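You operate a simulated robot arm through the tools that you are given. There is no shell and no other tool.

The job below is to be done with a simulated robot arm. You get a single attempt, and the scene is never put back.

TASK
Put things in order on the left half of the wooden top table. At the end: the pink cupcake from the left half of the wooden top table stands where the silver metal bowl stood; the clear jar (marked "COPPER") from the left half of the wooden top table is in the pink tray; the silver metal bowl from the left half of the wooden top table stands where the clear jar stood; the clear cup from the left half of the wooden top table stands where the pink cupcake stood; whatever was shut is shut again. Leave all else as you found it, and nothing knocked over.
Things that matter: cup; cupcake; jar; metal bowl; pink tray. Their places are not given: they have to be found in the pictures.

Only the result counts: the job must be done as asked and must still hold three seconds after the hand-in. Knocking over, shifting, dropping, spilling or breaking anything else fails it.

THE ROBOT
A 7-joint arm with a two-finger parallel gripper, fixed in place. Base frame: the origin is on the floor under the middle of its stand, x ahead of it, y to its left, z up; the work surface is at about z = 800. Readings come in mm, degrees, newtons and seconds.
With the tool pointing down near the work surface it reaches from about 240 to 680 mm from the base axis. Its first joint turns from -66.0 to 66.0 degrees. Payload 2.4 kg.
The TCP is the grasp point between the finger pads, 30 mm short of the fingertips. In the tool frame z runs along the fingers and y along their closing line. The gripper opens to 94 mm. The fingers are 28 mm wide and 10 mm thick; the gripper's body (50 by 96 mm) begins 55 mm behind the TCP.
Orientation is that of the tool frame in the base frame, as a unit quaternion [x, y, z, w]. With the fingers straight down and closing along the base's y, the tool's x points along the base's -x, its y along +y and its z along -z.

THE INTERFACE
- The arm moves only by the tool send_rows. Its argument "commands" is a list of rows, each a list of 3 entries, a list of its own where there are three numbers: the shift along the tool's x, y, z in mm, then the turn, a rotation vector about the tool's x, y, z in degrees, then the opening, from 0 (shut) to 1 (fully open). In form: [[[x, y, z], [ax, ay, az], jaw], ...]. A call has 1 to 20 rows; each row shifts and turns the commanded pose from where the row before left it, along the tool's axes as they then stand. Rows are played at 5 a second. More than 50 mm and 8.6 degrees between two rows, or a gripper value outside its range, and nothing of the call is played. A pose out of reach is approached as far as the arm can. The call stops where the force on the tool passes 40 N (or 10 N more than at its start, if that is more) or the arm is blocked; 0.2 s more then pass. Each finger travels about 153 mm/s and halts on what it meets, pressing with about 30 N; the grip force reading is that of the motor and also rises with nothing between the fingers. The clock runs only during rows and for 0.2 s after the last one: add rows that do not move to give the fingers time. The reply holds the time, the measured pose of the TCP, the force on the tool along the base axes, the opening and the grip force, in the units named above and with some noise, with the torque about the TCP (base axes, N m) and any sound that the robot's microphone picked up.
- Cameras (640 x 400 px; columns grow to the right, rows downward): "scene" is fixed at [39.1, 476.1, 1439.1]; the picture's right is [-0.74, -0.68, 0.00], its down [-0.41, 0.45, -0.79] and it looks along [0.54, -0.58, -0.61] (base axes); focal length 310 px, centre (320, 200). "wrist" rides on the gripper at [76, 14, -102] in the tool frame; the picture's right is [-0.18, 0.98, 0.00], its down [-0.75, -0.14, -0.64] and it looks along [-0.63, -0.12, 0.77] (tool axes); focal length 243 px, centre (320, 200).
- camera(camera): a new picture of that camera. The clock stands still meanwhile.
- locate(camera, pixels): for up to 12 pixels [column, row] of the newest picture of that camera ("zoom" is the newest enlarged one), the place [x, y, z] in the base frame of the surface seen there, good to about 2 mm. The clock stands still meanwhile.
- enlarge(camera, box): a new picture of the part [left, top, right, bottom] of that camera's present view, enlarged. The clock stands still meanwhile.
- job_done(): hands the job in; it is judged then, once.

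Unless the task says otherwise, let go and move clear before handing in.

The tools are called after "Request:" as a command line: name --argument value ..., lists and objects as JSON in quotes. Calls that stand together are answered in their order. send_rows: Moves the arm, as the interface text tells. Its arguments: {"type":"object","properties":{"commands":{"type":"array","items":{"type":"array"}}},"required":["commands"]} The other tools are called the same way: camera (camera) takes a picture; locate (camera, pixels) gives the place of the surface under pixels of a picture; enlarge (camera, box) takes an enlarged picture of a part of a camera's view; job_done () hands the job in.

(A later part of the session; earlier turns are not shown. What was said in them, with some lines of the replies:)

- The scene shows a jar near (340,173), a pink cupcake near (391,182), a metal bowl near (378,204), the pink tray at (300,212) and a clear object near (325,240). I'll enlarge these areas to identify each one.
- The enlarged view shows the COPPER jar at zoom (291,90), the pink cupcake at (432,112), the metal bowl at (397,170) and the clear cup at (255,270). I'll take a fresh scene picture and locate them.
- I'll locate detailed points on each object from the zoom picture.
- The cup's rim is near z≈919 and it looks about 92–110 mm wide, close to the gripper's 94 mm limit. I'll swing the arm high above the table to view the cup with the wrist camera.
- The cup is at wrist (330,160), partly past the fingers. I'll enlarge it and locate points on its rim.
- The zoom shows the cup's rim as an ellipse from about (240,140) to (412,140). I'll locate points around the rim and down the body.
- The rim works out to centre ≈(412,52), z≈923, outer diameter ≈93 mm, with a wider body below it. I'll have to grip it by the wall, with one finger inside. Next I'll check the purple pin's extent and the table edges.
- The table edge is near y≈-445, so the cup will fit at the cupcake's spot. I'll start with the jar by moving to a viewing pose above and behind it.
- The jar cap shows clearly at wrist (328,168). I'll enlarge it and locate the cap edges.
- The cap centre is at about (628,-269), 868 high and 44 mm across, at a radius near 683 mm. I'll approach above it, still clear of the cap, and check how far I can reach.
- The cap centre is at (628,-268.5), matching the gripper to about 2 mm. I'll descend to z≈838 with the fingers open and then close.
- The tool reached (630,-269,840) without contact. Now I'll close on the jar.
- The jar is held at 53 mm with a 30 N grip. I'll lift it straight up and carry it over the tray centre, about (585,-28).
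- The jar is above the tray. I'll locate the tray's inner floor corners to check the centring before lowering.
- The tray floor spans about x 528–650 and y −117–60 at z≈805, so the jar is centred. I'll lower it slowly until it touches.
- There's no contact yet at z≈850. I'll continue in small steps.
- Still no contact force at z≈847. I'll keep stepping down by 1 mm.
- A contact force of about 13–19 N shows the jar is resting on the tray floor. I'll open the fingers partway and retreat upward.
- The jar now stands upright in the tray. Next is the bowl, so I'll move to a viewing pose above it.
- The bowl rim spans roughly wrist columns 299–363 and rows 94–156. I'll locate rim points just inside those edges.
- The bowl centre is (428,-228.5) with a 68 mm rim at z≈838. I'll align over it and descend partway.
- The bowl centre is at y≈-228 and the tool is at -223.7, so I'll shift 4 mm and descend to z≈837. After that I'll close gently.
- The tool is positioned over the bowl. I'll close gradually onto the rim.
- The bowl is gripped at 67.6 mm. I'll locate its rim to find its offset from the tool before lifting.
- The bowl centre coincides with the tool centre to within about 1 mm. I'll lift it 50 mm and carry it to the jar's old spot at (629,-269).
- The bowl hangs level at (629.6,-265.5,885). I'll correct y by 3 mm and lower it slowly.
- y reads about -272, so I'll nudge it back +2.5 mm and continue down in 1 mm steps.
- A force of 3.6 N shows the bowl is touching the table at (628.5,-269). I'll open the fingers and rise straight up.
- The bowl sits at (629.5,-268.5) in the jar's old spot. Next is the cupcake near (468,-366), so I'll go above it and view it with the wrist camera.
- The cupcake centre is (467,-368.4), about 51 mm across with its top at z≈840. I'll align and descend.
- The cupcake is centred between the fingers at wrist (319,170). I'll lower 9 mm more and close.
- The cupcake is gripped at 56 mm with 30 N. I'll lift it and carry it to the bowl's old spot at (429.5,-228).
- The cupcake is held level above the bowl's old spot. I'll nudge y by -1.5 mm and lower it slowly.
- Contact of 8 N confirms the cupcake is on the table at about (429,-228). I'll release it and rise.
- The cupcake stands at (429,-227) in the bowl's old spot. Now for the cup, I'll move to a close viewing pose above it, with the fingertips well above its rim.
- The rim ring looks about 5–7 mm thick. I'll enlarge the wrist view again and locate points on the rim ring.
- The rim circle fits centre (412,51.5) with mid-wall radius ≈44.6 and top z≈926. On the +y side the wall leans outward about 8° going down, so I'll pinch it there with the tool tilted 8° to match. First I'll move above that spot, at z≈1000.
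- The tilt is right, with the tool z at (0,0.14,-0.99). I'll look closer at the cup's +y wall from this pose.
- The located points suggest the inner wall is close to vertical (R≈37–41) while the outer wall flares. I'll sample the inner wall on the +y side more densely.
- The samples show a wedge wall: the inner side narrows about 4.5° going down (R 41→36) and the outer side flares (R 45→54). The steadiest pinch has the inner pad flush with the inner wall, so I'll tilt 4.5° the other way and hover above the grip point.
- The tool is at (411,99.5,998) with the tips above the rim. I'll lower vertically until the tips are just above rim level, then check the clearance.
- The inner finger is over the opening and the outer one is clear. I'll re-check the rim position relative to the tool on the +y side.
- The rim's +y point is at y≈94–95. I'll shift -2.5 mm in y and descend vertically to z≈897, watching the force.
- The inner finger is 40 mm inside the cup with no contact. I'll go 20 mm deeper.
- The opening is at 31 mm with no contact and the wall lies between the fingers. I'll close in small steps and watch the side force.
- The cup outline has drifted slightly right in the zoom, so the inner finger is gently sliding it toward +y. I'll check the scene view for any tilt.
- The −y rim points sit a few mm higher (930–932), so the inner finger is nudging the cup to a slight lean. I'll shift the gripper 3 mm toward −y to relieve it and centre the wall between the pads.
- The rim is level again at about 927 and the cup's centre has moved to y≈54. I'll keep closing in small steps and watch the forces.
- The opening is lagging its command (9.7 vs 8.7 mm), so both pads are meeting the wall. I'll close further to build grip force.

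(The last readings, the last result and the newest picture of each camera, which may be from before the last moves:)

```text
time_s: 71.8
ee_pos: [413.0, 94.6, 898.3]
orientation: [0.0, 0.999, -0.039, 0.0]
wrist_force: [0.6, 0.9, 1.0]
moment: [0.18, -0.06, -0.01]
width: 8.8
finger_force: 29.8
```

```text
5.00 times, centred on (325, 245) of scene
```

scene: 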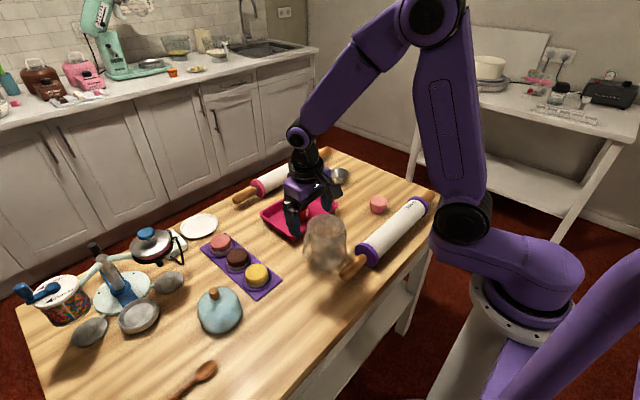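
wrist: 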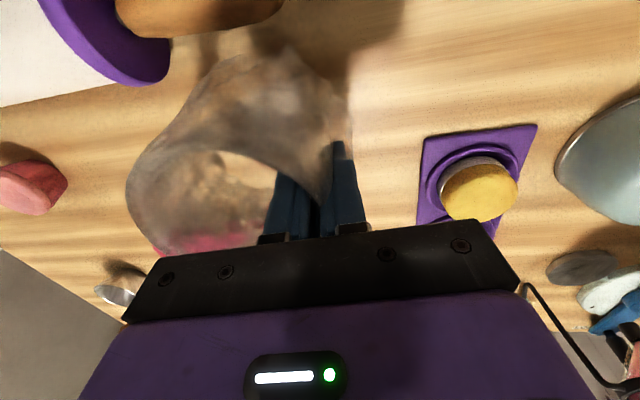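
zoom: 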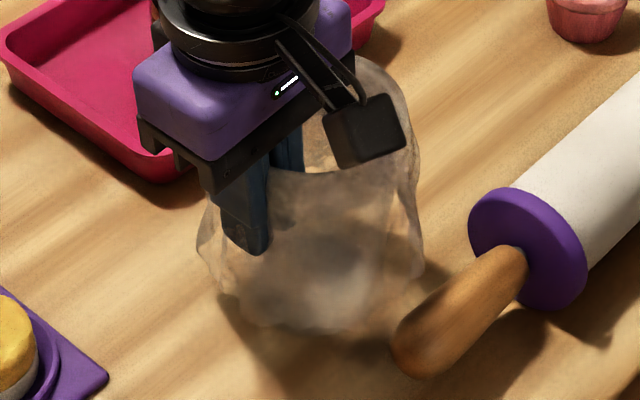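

The wall is pinched at 8.7 mm with 30 N. I'll lift a few millimetres and check that the cup comes up level.

Request:
send_rows --commands '[[[0, 0, 0], [0, 0, 0], 0.03], [[0, -0.2, -3], [0, 0, 0], 0.03], [[0, -0.4, -5], [0, 0, 0], 0.03], [[0, -0.4, -5], [0, 0, 0], 0.03], [[0, 0, 0], [0, 0, 0], 0.03]]'

Request:
camera --camera "wrist"

Request:
enlarge --camera "scene" --box '[290, 205, 360, 285]'

```text
time_s: 73.0
ee_pos: [412.8, 95.2, 911.1]
orientation: [0.0, 0.999, -0.039, 0.0]
wrist_force: [0.1, 0.0, -2.8]
moment: [0.08, -0.02, 0.01]
width: 8.4
finger_force: 30.0
```

```text
taken
```

wrist: 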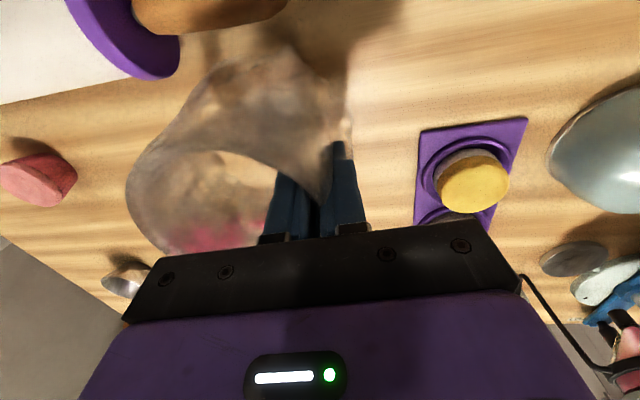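

```text
5.00 times, centred on (325, 245) of scene
```

zoom: 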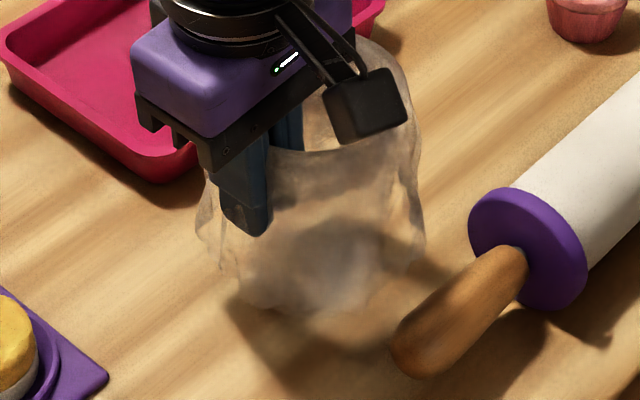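

The cup has risen with the gripper and its shadow has separated from it. I'll check the rim's levelness and position.

Request:
enlarge --camera "wrist" --box '[110, 100, 350, 260]'

Request:
locate --camera "wrist" --pixels '[[130, 190], [152, 157], [142, 230], [131, 210], [130, 180], [155, 240], [136, 220], [140, 170], [175, 148], [220, 152], [255, 160], [312, 205]]'

```text
2.50 times, centred on (230, 180) of wrist
```

zoom: 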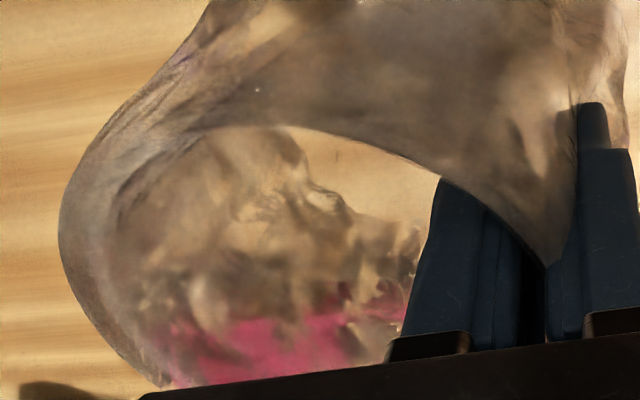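

```text
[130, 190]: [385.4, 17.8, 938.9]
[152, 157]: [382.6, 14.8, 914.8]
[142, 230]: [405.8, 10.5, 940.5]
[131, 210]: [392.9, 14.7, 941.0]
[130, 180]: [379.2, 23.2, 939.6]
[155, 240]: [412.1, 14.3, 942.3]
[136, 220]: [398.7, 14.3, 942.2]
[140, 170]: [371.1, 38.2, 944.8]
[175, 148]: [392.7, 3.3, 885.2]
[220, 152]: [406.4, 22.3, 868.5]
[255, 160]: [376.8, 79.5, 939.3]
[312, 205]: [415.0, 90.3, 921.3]
```

The rim is level to about 1.6° and the cup centre is about 39 mm to −y of the tool. I'll raise it well above the cupcake and start carrying toward the cupcake's old spot at (467,-368).

Request:
send_rows --commands '[[[0, -0.8, -10], [0, 0, 0], 0.03], [[0, -1.2, -15], [0, 0, 0], 0.03], [[0, -1.2, -15], [0, 0, 0], 0.03], [[0, -1.2, -15], [0, 0, 0], 0.03], [[0, -1.2, -15], [0, 0, 0], 0.03], [[0, -0.9, -12], [0, 0, 0], 0.03], [[0, 0, 0], [0, 0, 0], 0.03]]'

Request:
enlarge --camera "scene" --box '[270, 150, 380, 290]'

```text
time_s: 74.6
ee_pos: [414.1, 95.9, 993.9]
orientation: [-0.001, 0.999, -0.039, 0.0]
wrist_force: [0.7, -0.4, -2.8]
moment: [0.11, 0.0, 0.01]
width: 8.6
finger_force: 29.6
```

```text
2.86 times, centred on (325, 220) of scene
```

zoom: 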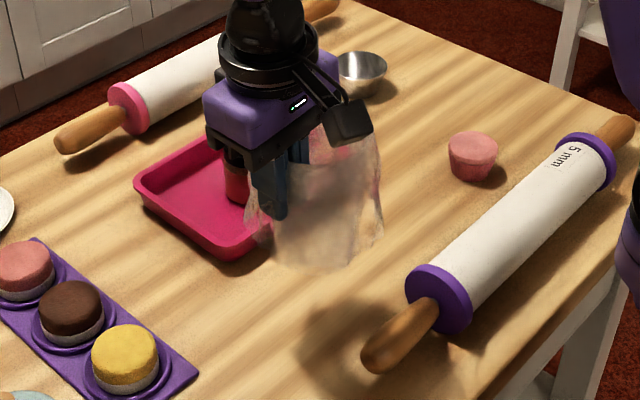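

The cup hangs steady at tool z≈994, so its bottom is near z≈896. I'll carry it slowly toward the target.

Request:
send_rows --commands '[[[-1.2, -9.9, 0.78], [0, 0, 0], 0.03], [[-2.5, -19.8, 1.56], [0, 0, 0], 0.03], [[-2.5, -19.8, 1.56], [0, 0, 0], 0.03], [[-2.5, -19.8, 1.56], [0, 0, 0], 0.03], [[-2.5, -19.8, 1.56], [0, 0, 0], 0.03], [[-2.5, -19.8, 1.56], [0, 0, 0], 0.03], [[-2.5, -19.8, 1.56], [0, 0, 0], 0.03], [[-2.5, -19.8, 1.56], [0, 0, 0], 0.03], [[-2.5, -19.8, 1.56], [0, 0, 0], 0.03], [[-2.5, -19.8, 1.56], [0, 0, 0], 0.03], [[-2.5, -19.8, 1.56], [0, 0, 0], 0.03], [[-1.2, -9.9, 0.78], [0, 0, 0], 0.03], [[0, 0, 0], [0, 0, 0], 0.03]]'

Request:
camera --camera "scene"

```text
time_s: 77.4
ee_pos: [439.6, -121.1, 993.9]
orientation: [-0.001, 0.999, -0.039, 0.0]
wrist_force: [-0.6, 0.0, -2.4]
moment: [0.05, -0.05, 0.01]
width: 8.7
finger_force: 30.6
```

```text
taken
```

scene: 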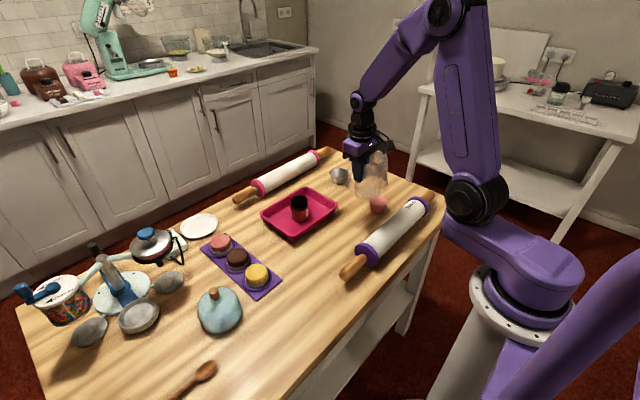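

The cup is steady mid-way. I'll complete the carry to above the target.

Request:
send_rows --commands '[[[-1.33, -9.86, 0.78], [0, 0, 0], 0.03], [[-2.66, -19.7, 1.55], [0, 0, 0], 0.03], [[-2.66, -19.7, 1.55], [0, 0, 0], 0.03], [[-2.66, -19.7, 1.55], [0, 0, 0], 0.03], [[-2.66, -19.7, 1.55], [0, 0, 0], 0.03], [[-2.66, -19.7, 1.55], [0, 0, 0], 0.03], [[-2.66, -19.7, 1.55], [0, 0, 0], 0.03], [[-2.66, -19.7, 1.55], [0, 0, 0], 0.03], [[-2.66, -19.7, 1.55], [0, 0, 0], 0.03], [[-2.66, -19.7, 1.55], [0, 0, 0], 0.03], [[-1.33, -9.86, 0.78], [0, 0, 0], 0.03], [[-1.33, -9.86, 0.78], [0, 0, 0], 0.03], [[0, 0, 0], [0, 0, 0], 0.03], [[0, 0, 0], [0, 0, 0], 0.03]]'

Request:
camera --camera "wrist"

Request:
enlarge --camera "scene" --box '[330, 110, 460, 230]'

```text
time_s: 80.4
ee_pos: [468.5, -331.7, 993.1]
orientation: [0.0, 0.999, -0.039, 0.001]
wrist_force: [-0.7, 0.5, -2.9]
moment: [0.12, -0.02, -0.02]
width: 8.6
finger_force: 30.0
```

```text
taken
```

wrist: 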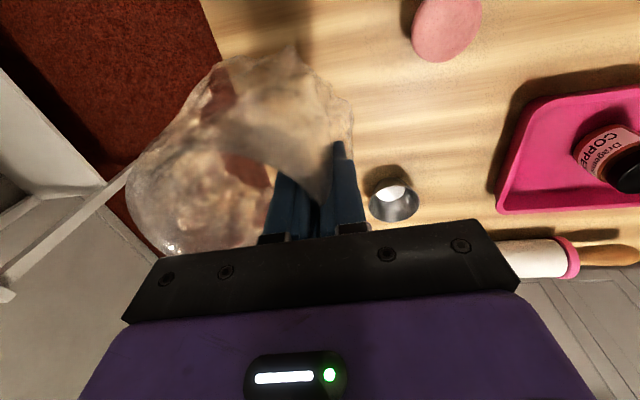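

```text
3.33 times, centred on (395, 170) of scene
```

zoom: 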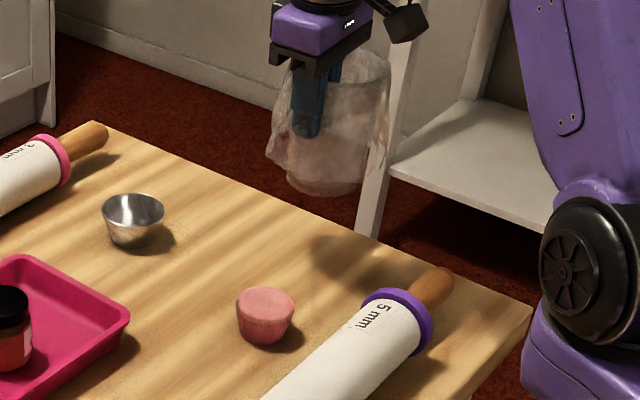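

The cup is above the target area. I'll measure its rim to find the centre and tilt before lowering.

Request:
enlarge --camera "wrist" --box '[110, 100, 350, 260]'

Request:
locate --camera "zoom" --pixels '[[60, 210], [62, 230], [65, 255], [80, 300], [95, 320], [120, 350], [150, 375], [70, 190], [90, 165], [370, 150], [400, 165], [440, 185]]'

Request:
locate --camera "zoom" --pixels '[[70, 240], [75, 260], [90, 290], [110, 330], [65, 200], [290, 130], [320, 133], [340, 138], [355, 145], [180, 385], [250, 128], [480, 215]]'

```text
2.50 times, centred on (230, 180) of wrist
```

zoom: 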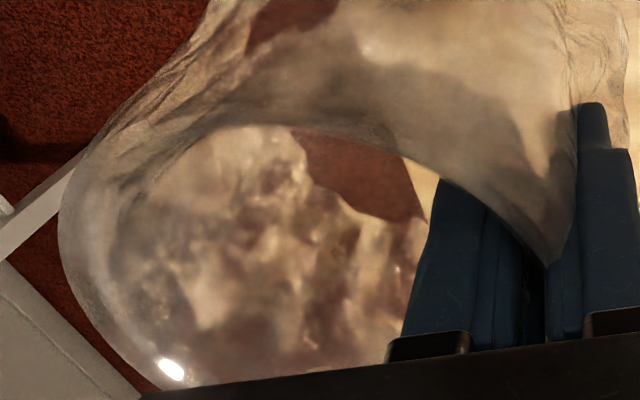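

```text
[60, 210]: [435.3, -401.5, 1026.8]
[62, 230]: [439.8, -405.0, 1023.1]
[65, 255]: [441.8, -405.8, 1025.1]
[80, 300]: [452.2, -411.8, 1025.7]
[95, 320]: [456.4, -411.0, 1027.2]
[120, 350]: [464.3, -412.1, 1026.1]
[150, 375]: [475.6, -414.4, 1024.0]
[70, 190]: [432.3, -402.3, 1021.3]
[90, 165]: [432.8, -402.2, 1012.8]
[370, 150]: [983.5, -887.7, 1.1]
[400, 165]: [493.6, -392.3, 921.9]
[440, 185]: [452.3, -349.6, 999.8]
```

```text
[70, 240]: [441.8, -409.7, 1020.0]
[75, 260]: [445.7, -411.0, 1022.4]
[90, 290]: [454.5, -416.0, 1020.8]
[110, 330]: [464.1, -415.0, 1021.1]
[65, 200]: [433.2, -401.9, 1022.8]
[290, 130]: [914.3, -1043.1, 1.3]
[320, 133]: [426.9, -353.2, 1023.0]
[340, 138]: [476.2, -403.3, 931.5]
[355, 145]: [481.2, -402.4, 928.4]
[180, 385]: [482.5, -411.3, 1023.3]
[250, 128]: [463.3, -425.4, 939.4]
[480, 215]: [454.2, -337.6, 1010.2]
```

The rim fit puts the cup centre at (468,-370.5), level within about 1.5°, against a target of (467,-368.4). I'll correct that and lower most of the way.

Request:
send_rows --commands '[[[1, 2.8, 10], [0, 0, 0], 0.03], [[0, 1.2, 15], [0, 0, 0], 0.03], [[0, 1.2, 15], [0, 0, 0], 0.03], [[0, 1.2, 15], [0, 0, 0], 0.03], [[0, 1.2, 15], [0, 0, 0], 0.03], [[0, 0.8, 10], [0, 0, 0], 0.03], [[0, 0, 0], [0, 0, 0], 0.03]]'

Request:
enlarge --camera "scene" --box '[340, 130, 450, 230]'

```text
time_s: 82.0
ee_pos: [469.2, -327.8, 912.5]
orientation: [0.001, 0.999, -0.039, 0.0]
wrist_force: [-0.3, 0.7, -2.5]
moment: [0.13, -0.02, -0.02]
width: 8.6
finger_force: 30.5
```

```text
4.00 times, centred on (395, 180) of scene
```

zoom: 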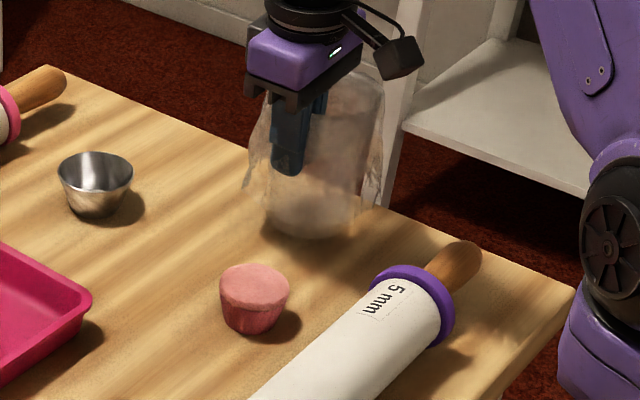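

The tool is at z≈912 with contact expected near 898. I'll lower in smaller steps and watch the vertical force.

Request:
send_rows --commands '[[[0.5, 0, 4], [0, 0, 0], 0.03], [[0.5, 0, 4], [0, 0, 0], 0.03], [[0, 0, 0], [0, 0, 0], 0.03]]'

Request:
send_rows --commands '[[[0, 0.1, 2], [0, 0, 0], 0.03], [[0, 0, 0], [0, 0, 0], 0.03]]'

Request:
send_rows --commands '[[[0, 0.1, 1.5], [0, 0, 0], 0.03], [[0, 0, 0], [0, 0, 0], 0.03]]'

```text
time_s: 82.8
ee_pos: [468.3, -330.2, 904.7]
orientation: [0.0, 0.999, -0.039, 0.001]
wrist_force: [0.2, 0.2, -3.2]
moment: [0.14, 0.0, -0.02]
width: 8.4
finger_force: 30.5
```

```text
time_s: 83.4
ee_pos: [466.2, -329.6, 900.9]
orientation: [0.001, 0.999, -0.039, -0.001]
wrist_force: [-0.4, -0.4, -2.9]
moment: [0.14, -0.01, 0.02]
width: 8.7
finger_force: 29.9
```

```text
time_s: 84.0
ee_pos: [466.4, -329.2, 900.7]
orientation: [0.001, 0.999, -0.039, -0.001]
wrist_force: [0.2, -0.1, -2.2]
moment: [0.08, 0.03, 0.01]
width: 8.5
finger_force: 29.7
```

Request:
send_rows --commands '[[[0, 0, 1], [0, 0, 0], 0.03], [[0, 0, 0], [0, 0, 0], 0.03]]'

Request:
send_rows --commands '[[[0, 0, 1], [0, 0, 0], 0.03], [[0, 0, 0], [0, 0, 0], 0.03]]'

Request:
enlarge --camera "scene" --box '[360, 140, 430, 210]'

```text
time_s: 84.6
ee_pos: [466.0, -329.4, 900.5]
orientation: [0.0, 0.999, -0.04, -0.001]
wrist_force: [-0.8, -0.5, -1.8]
moment: [0.05, 0.0, 0.02]
width: 8.7
finger_force: 30.0
```

```text
time_s: 85.2
ee_pos: [465.8, -329.3, 898.0]
orientation: [0.0, 0.999, -0.039, 0.0]
wrist_force: [-0.5, -0.3, -1.8]
moment: [0.1, 0.01, -0.03]
width: 8.8
finger_force: 30.2
```

```text
5.71 times, centred on (395, 175) of scene
```

zoom: 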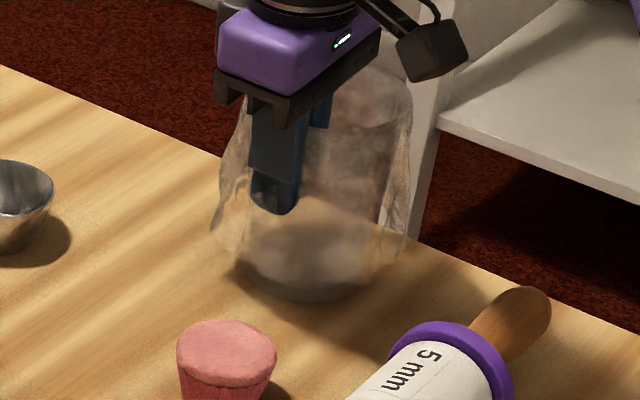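

Request:
send_rows --commands '[[[0, 0, 1], [0, 0, 0], 0.03], [[0, 0, 0], [0, 0, 0], 0.03]]'

Request:
send_rows --commands '[[[0, 0, 0.7], [0, 0, 0], 0.03], [[0, 0, 0], [0, 0, 0], 0.03]]'

```text
time_s: 85.8
ee_pos: [466.9, -329.3, 899.4]
orientation: [0.0, 0.999, -0.039, 0.001]
wrist_force: [-4.0, 6.0, 19.0]
moment: [0.45, 0.33, -0.02]
width: 8.5
finger_force: 30.0
```

```text
time_s: 86.4
ee_pos: [466.4, -331.1, 897.5]
orientation: [-0.001, 0.999, -0.04, 0.001]
wrist_force: [-1.7, 6.1, 21.0]
moment: [0.4, -0.09, 0.05]
width: 8.6
finger_force: 29.5
```

Firm contact at about 20 N, so the cup is on the table. I'll ease the preload by 1.2 mm and check before opening.

Request:
send_rows --commands '[[[0, 0, -1.2], [0, 0, 0], 0.03], [[0, 0, 0], [0, 0, 0], 0.03]]'

```text
time_s: 87.0
ee_pos: [464.3, -329.3, 898.5]
orientation: [0.0, 0.999, -0.038, -0.001]
wrist_force: [1.3, -1.2, -1.1]
moment: [0.01, -0.12, 0.0]
width: 8.5
finger_force: 29.8
```

The preload is nearly gone. I'll open the fingers gradually.

Request:
send_rows --commands '[[[0, 0, 0], [0, 0, 0], 0.1], [[0, 0, 0], [0, 0, 0], 0.13], [[0, 0, 0], [0, 0, 0], 0.18], [[0, 0, 0], [0, 0, 0], 0.25], [[0, 0, 0], [0, 0, 0], 0.35], [[0, 0, 0], [0, 0, 0], 0.5], [[0, 0, 0], [0, 0, 0], 0.5], [[0, 0, 0], [0, 0, 0], 0.5]]'

Request:
camera --camera "wrist"

Request:
enlarge --camera "scene" --box '[350, 130, 440, 220]'

```text
time_s: 88.8
ee_pos: [465.6, -329.2, 898.9]
orientation: [0.001, 0.999, -0.04, 0.0]
wrist_force: [-0.2, -0.1, 0.0]
moment: [0.0, 0.02, -0.05]
width: 47.0
finger_force: 0.2
```

```text
taken
```

wrist: 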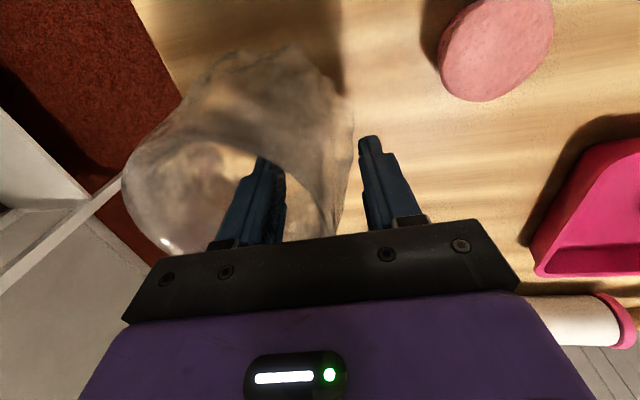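

```text
4.44 times, centred on (395, 175) of scene
```

zoom: 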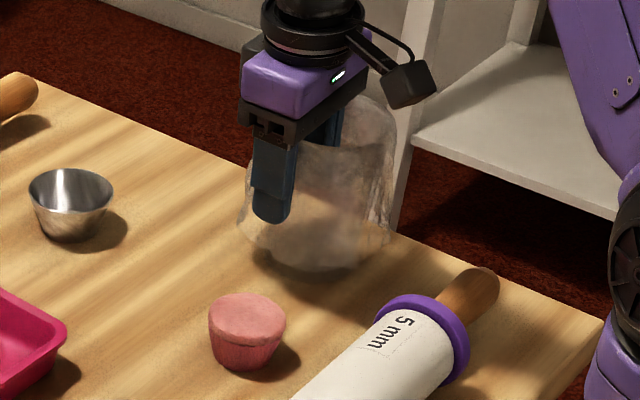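

The cup is released and standing upright. I'll withdraw straight up so the inner finger clears the rim.

Request:
send_rows --commands '[[[0, -0.8, -10], [0, 0, 0], 0.5], [[0, -1.6, -20], [0, 0, 0], 0.5], [[0, -2, -25], [0, 0, 0], 0.5], [[0, -2, -25], [0, 0, 0], 0.5], [[0, -2.4, -30], [0, 0, 0], 0.5], [[0, -1.6, -20], [0, 0, 0], 0.5], [[0, 0, 0], [0, 0, 0], 0.5]]'

Request:
camera --camera "wrist"

Request:
camera --camera "scene"

```text
time_s: 90.4
ee_pos: [466.3, -331.4, 1028.0]
orientation: [-0.001, 0.999, -0.039, 0.0]
wrist_force: [0.2, 0.5, 0.4]
moment: [-0.01, 0.01, 0.02]
width: 46.9
finger_force: 0.0
```

```text
taken
```

wrist: 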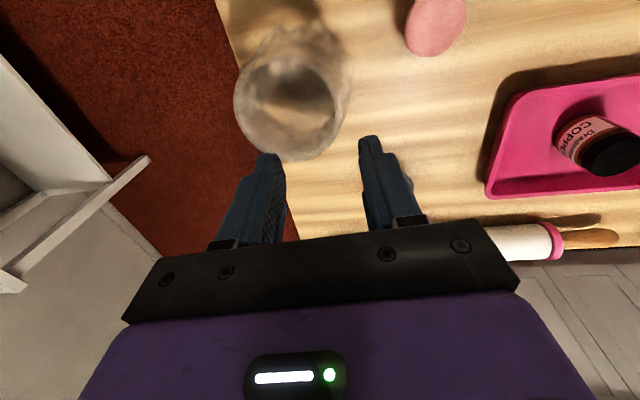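

```text
taken
```

scene: 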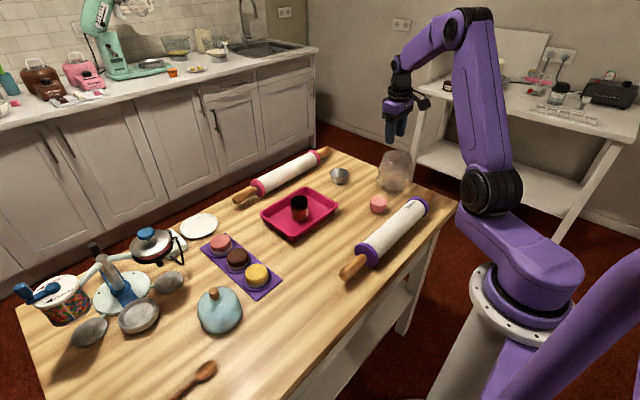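

Request:
enlarge --camera "wrist" --box '[215, 20, 365, 175]'

Request:
enlarge --camera "scene" --box '[240, 130, 460, 290]'

Request:
locate --camera "wrist" --pixels '[[238, 100], [240, 120], [252, 140], [275, 154], [300, 156], [322, 145], [333, 130], [340, 115], [285, 58], [255, 70], [310, 65], [330, 85]]'

```text
2.58 times, centred on (290, 98) of wrist
```

zoom: 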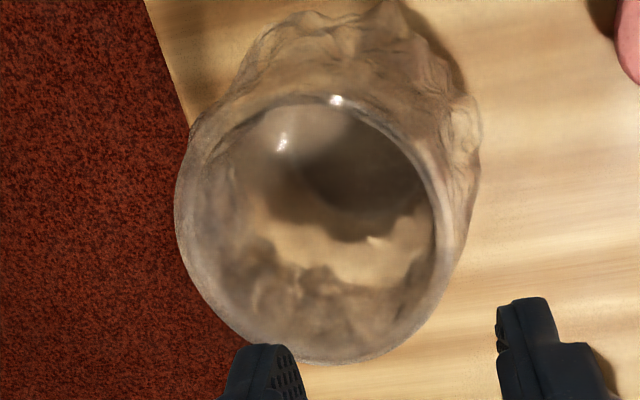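

```text
2.50 times, centred on (350, 210) of scene
```

zoom: 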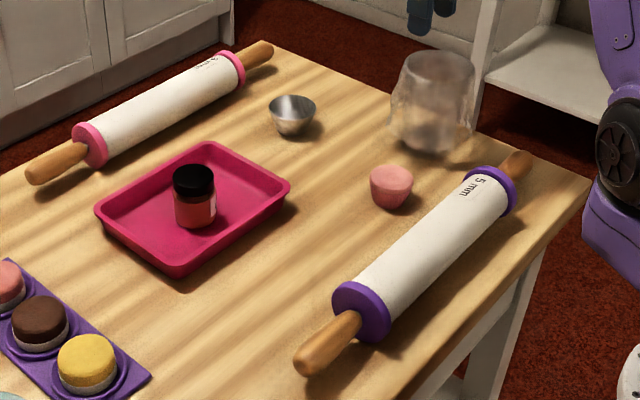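

```text
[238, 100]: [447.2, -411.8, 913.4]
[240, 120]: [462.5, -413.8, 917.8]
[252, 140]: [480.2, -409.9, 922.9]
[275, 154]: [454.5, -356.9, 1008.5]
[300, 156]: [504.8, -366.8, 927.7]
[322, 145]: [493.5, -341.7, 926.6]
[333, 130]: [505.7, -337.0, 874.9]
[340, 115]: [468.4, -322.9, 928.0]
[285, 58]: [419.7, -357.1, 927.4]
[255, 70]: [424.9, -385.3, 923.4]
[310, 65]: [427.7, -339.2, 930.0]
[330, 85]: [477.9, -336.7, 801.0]
```

The rim sits level at z≈927 and the cup is upright near (465,-368). The bowl, cupcake and jar are where they should be, and both rolling pins and the purple tray look unchanged. I'll raise the arm clear and take a last look.

Request:
send_rows --commands '[[[0, 0, -25], [0, 0, 0], 0.5], [[0, 0, -25], [0, 0, 0], 0.5], [[10, 25, 0], [-2.2, 0, 0], 0.7], [[10, 25, 0], [-2.3, 0, 0], 0.9], [[10, 25, 0], [0, 0, 0], 1], [[10, 25, 0], [0, 0, 0], 1], [[0, 0, 0], [0, 0, 0], 1], [[0, 0, 0], [0, 0, 0], 1]]'

Request:
camera --camera "scene"

Request:
enlarge --camera "scene" --box '[240, 130, 460, 290]'

Request:
camera --camera "wrist"

```text
time_s: 92.2
ee_pos: [426.9, -226.4, 1075.0]
orientation: [0.0, 1.0, 0.0, 0.0]
wrist_force: [0.0, 0.8, -0.4]
moment: [-0.02, 0.01, 0.0]
width: 94.1
finger_force: 0.1
```

```text
taken
```

scene: 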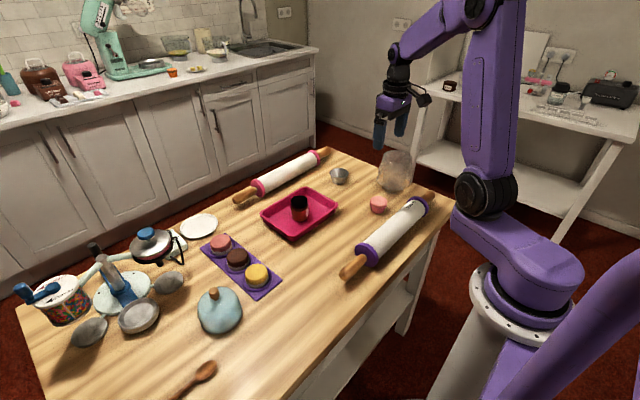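

```text
2.50 times, centred on (350, 210) of scene
```

zoom: 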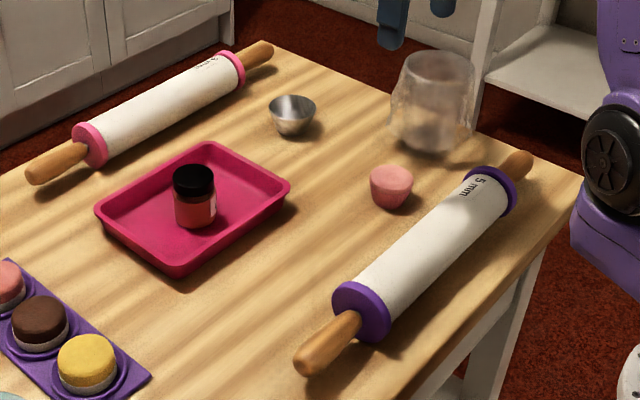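

```text
taken
```

wrist: 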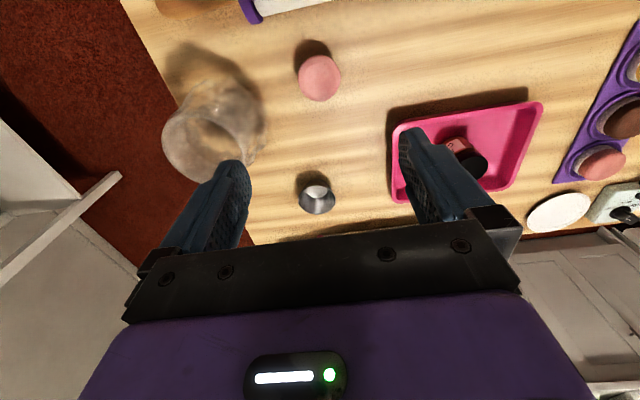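

The final pictures show the jar upright in the pink tray at scene (299,208), the bowl at the jar's old spot (340,176), the cupcake at the bowl's old spot (378,204) and the cup upright at the cupcake's old spot (395,172). Nothing else looks moved and the arm is clear, so I'm handing in.

Request:
job_done

```text
The job is handed in.
```

The job is handed in. In the final pictures, all four objects are upright in their new places, nothing else looks moved, and the arm is clear of the table.

| Object | Where it is now | How close |
|---|---|---|
| Clear jar ("COPPER") | Near the middle of the pink tray | Resting on the tray floor |
| Silver metal bowl | Where the jar stood | Within about 2 mm |
| Pink cupcake | Where the bowl stood | Within about 1–2 mm |
| Clear cup | Where the cupcake stood | Within about 2–4 mm |

- **Cup grip:** the cup was too wide to grip from the outside, so I pinched its wall with one finger inside. It slid and leaned slightly while I was closing the fingers. It settled level before I lifted it and was level again after I set it down.
- **Which cupcake:** I took the pink cupcake to be the loose one on the table, not the one in the purple holder, which I left alone.
- **Shut things:** I opened nothing, so there was nothing to shut again.
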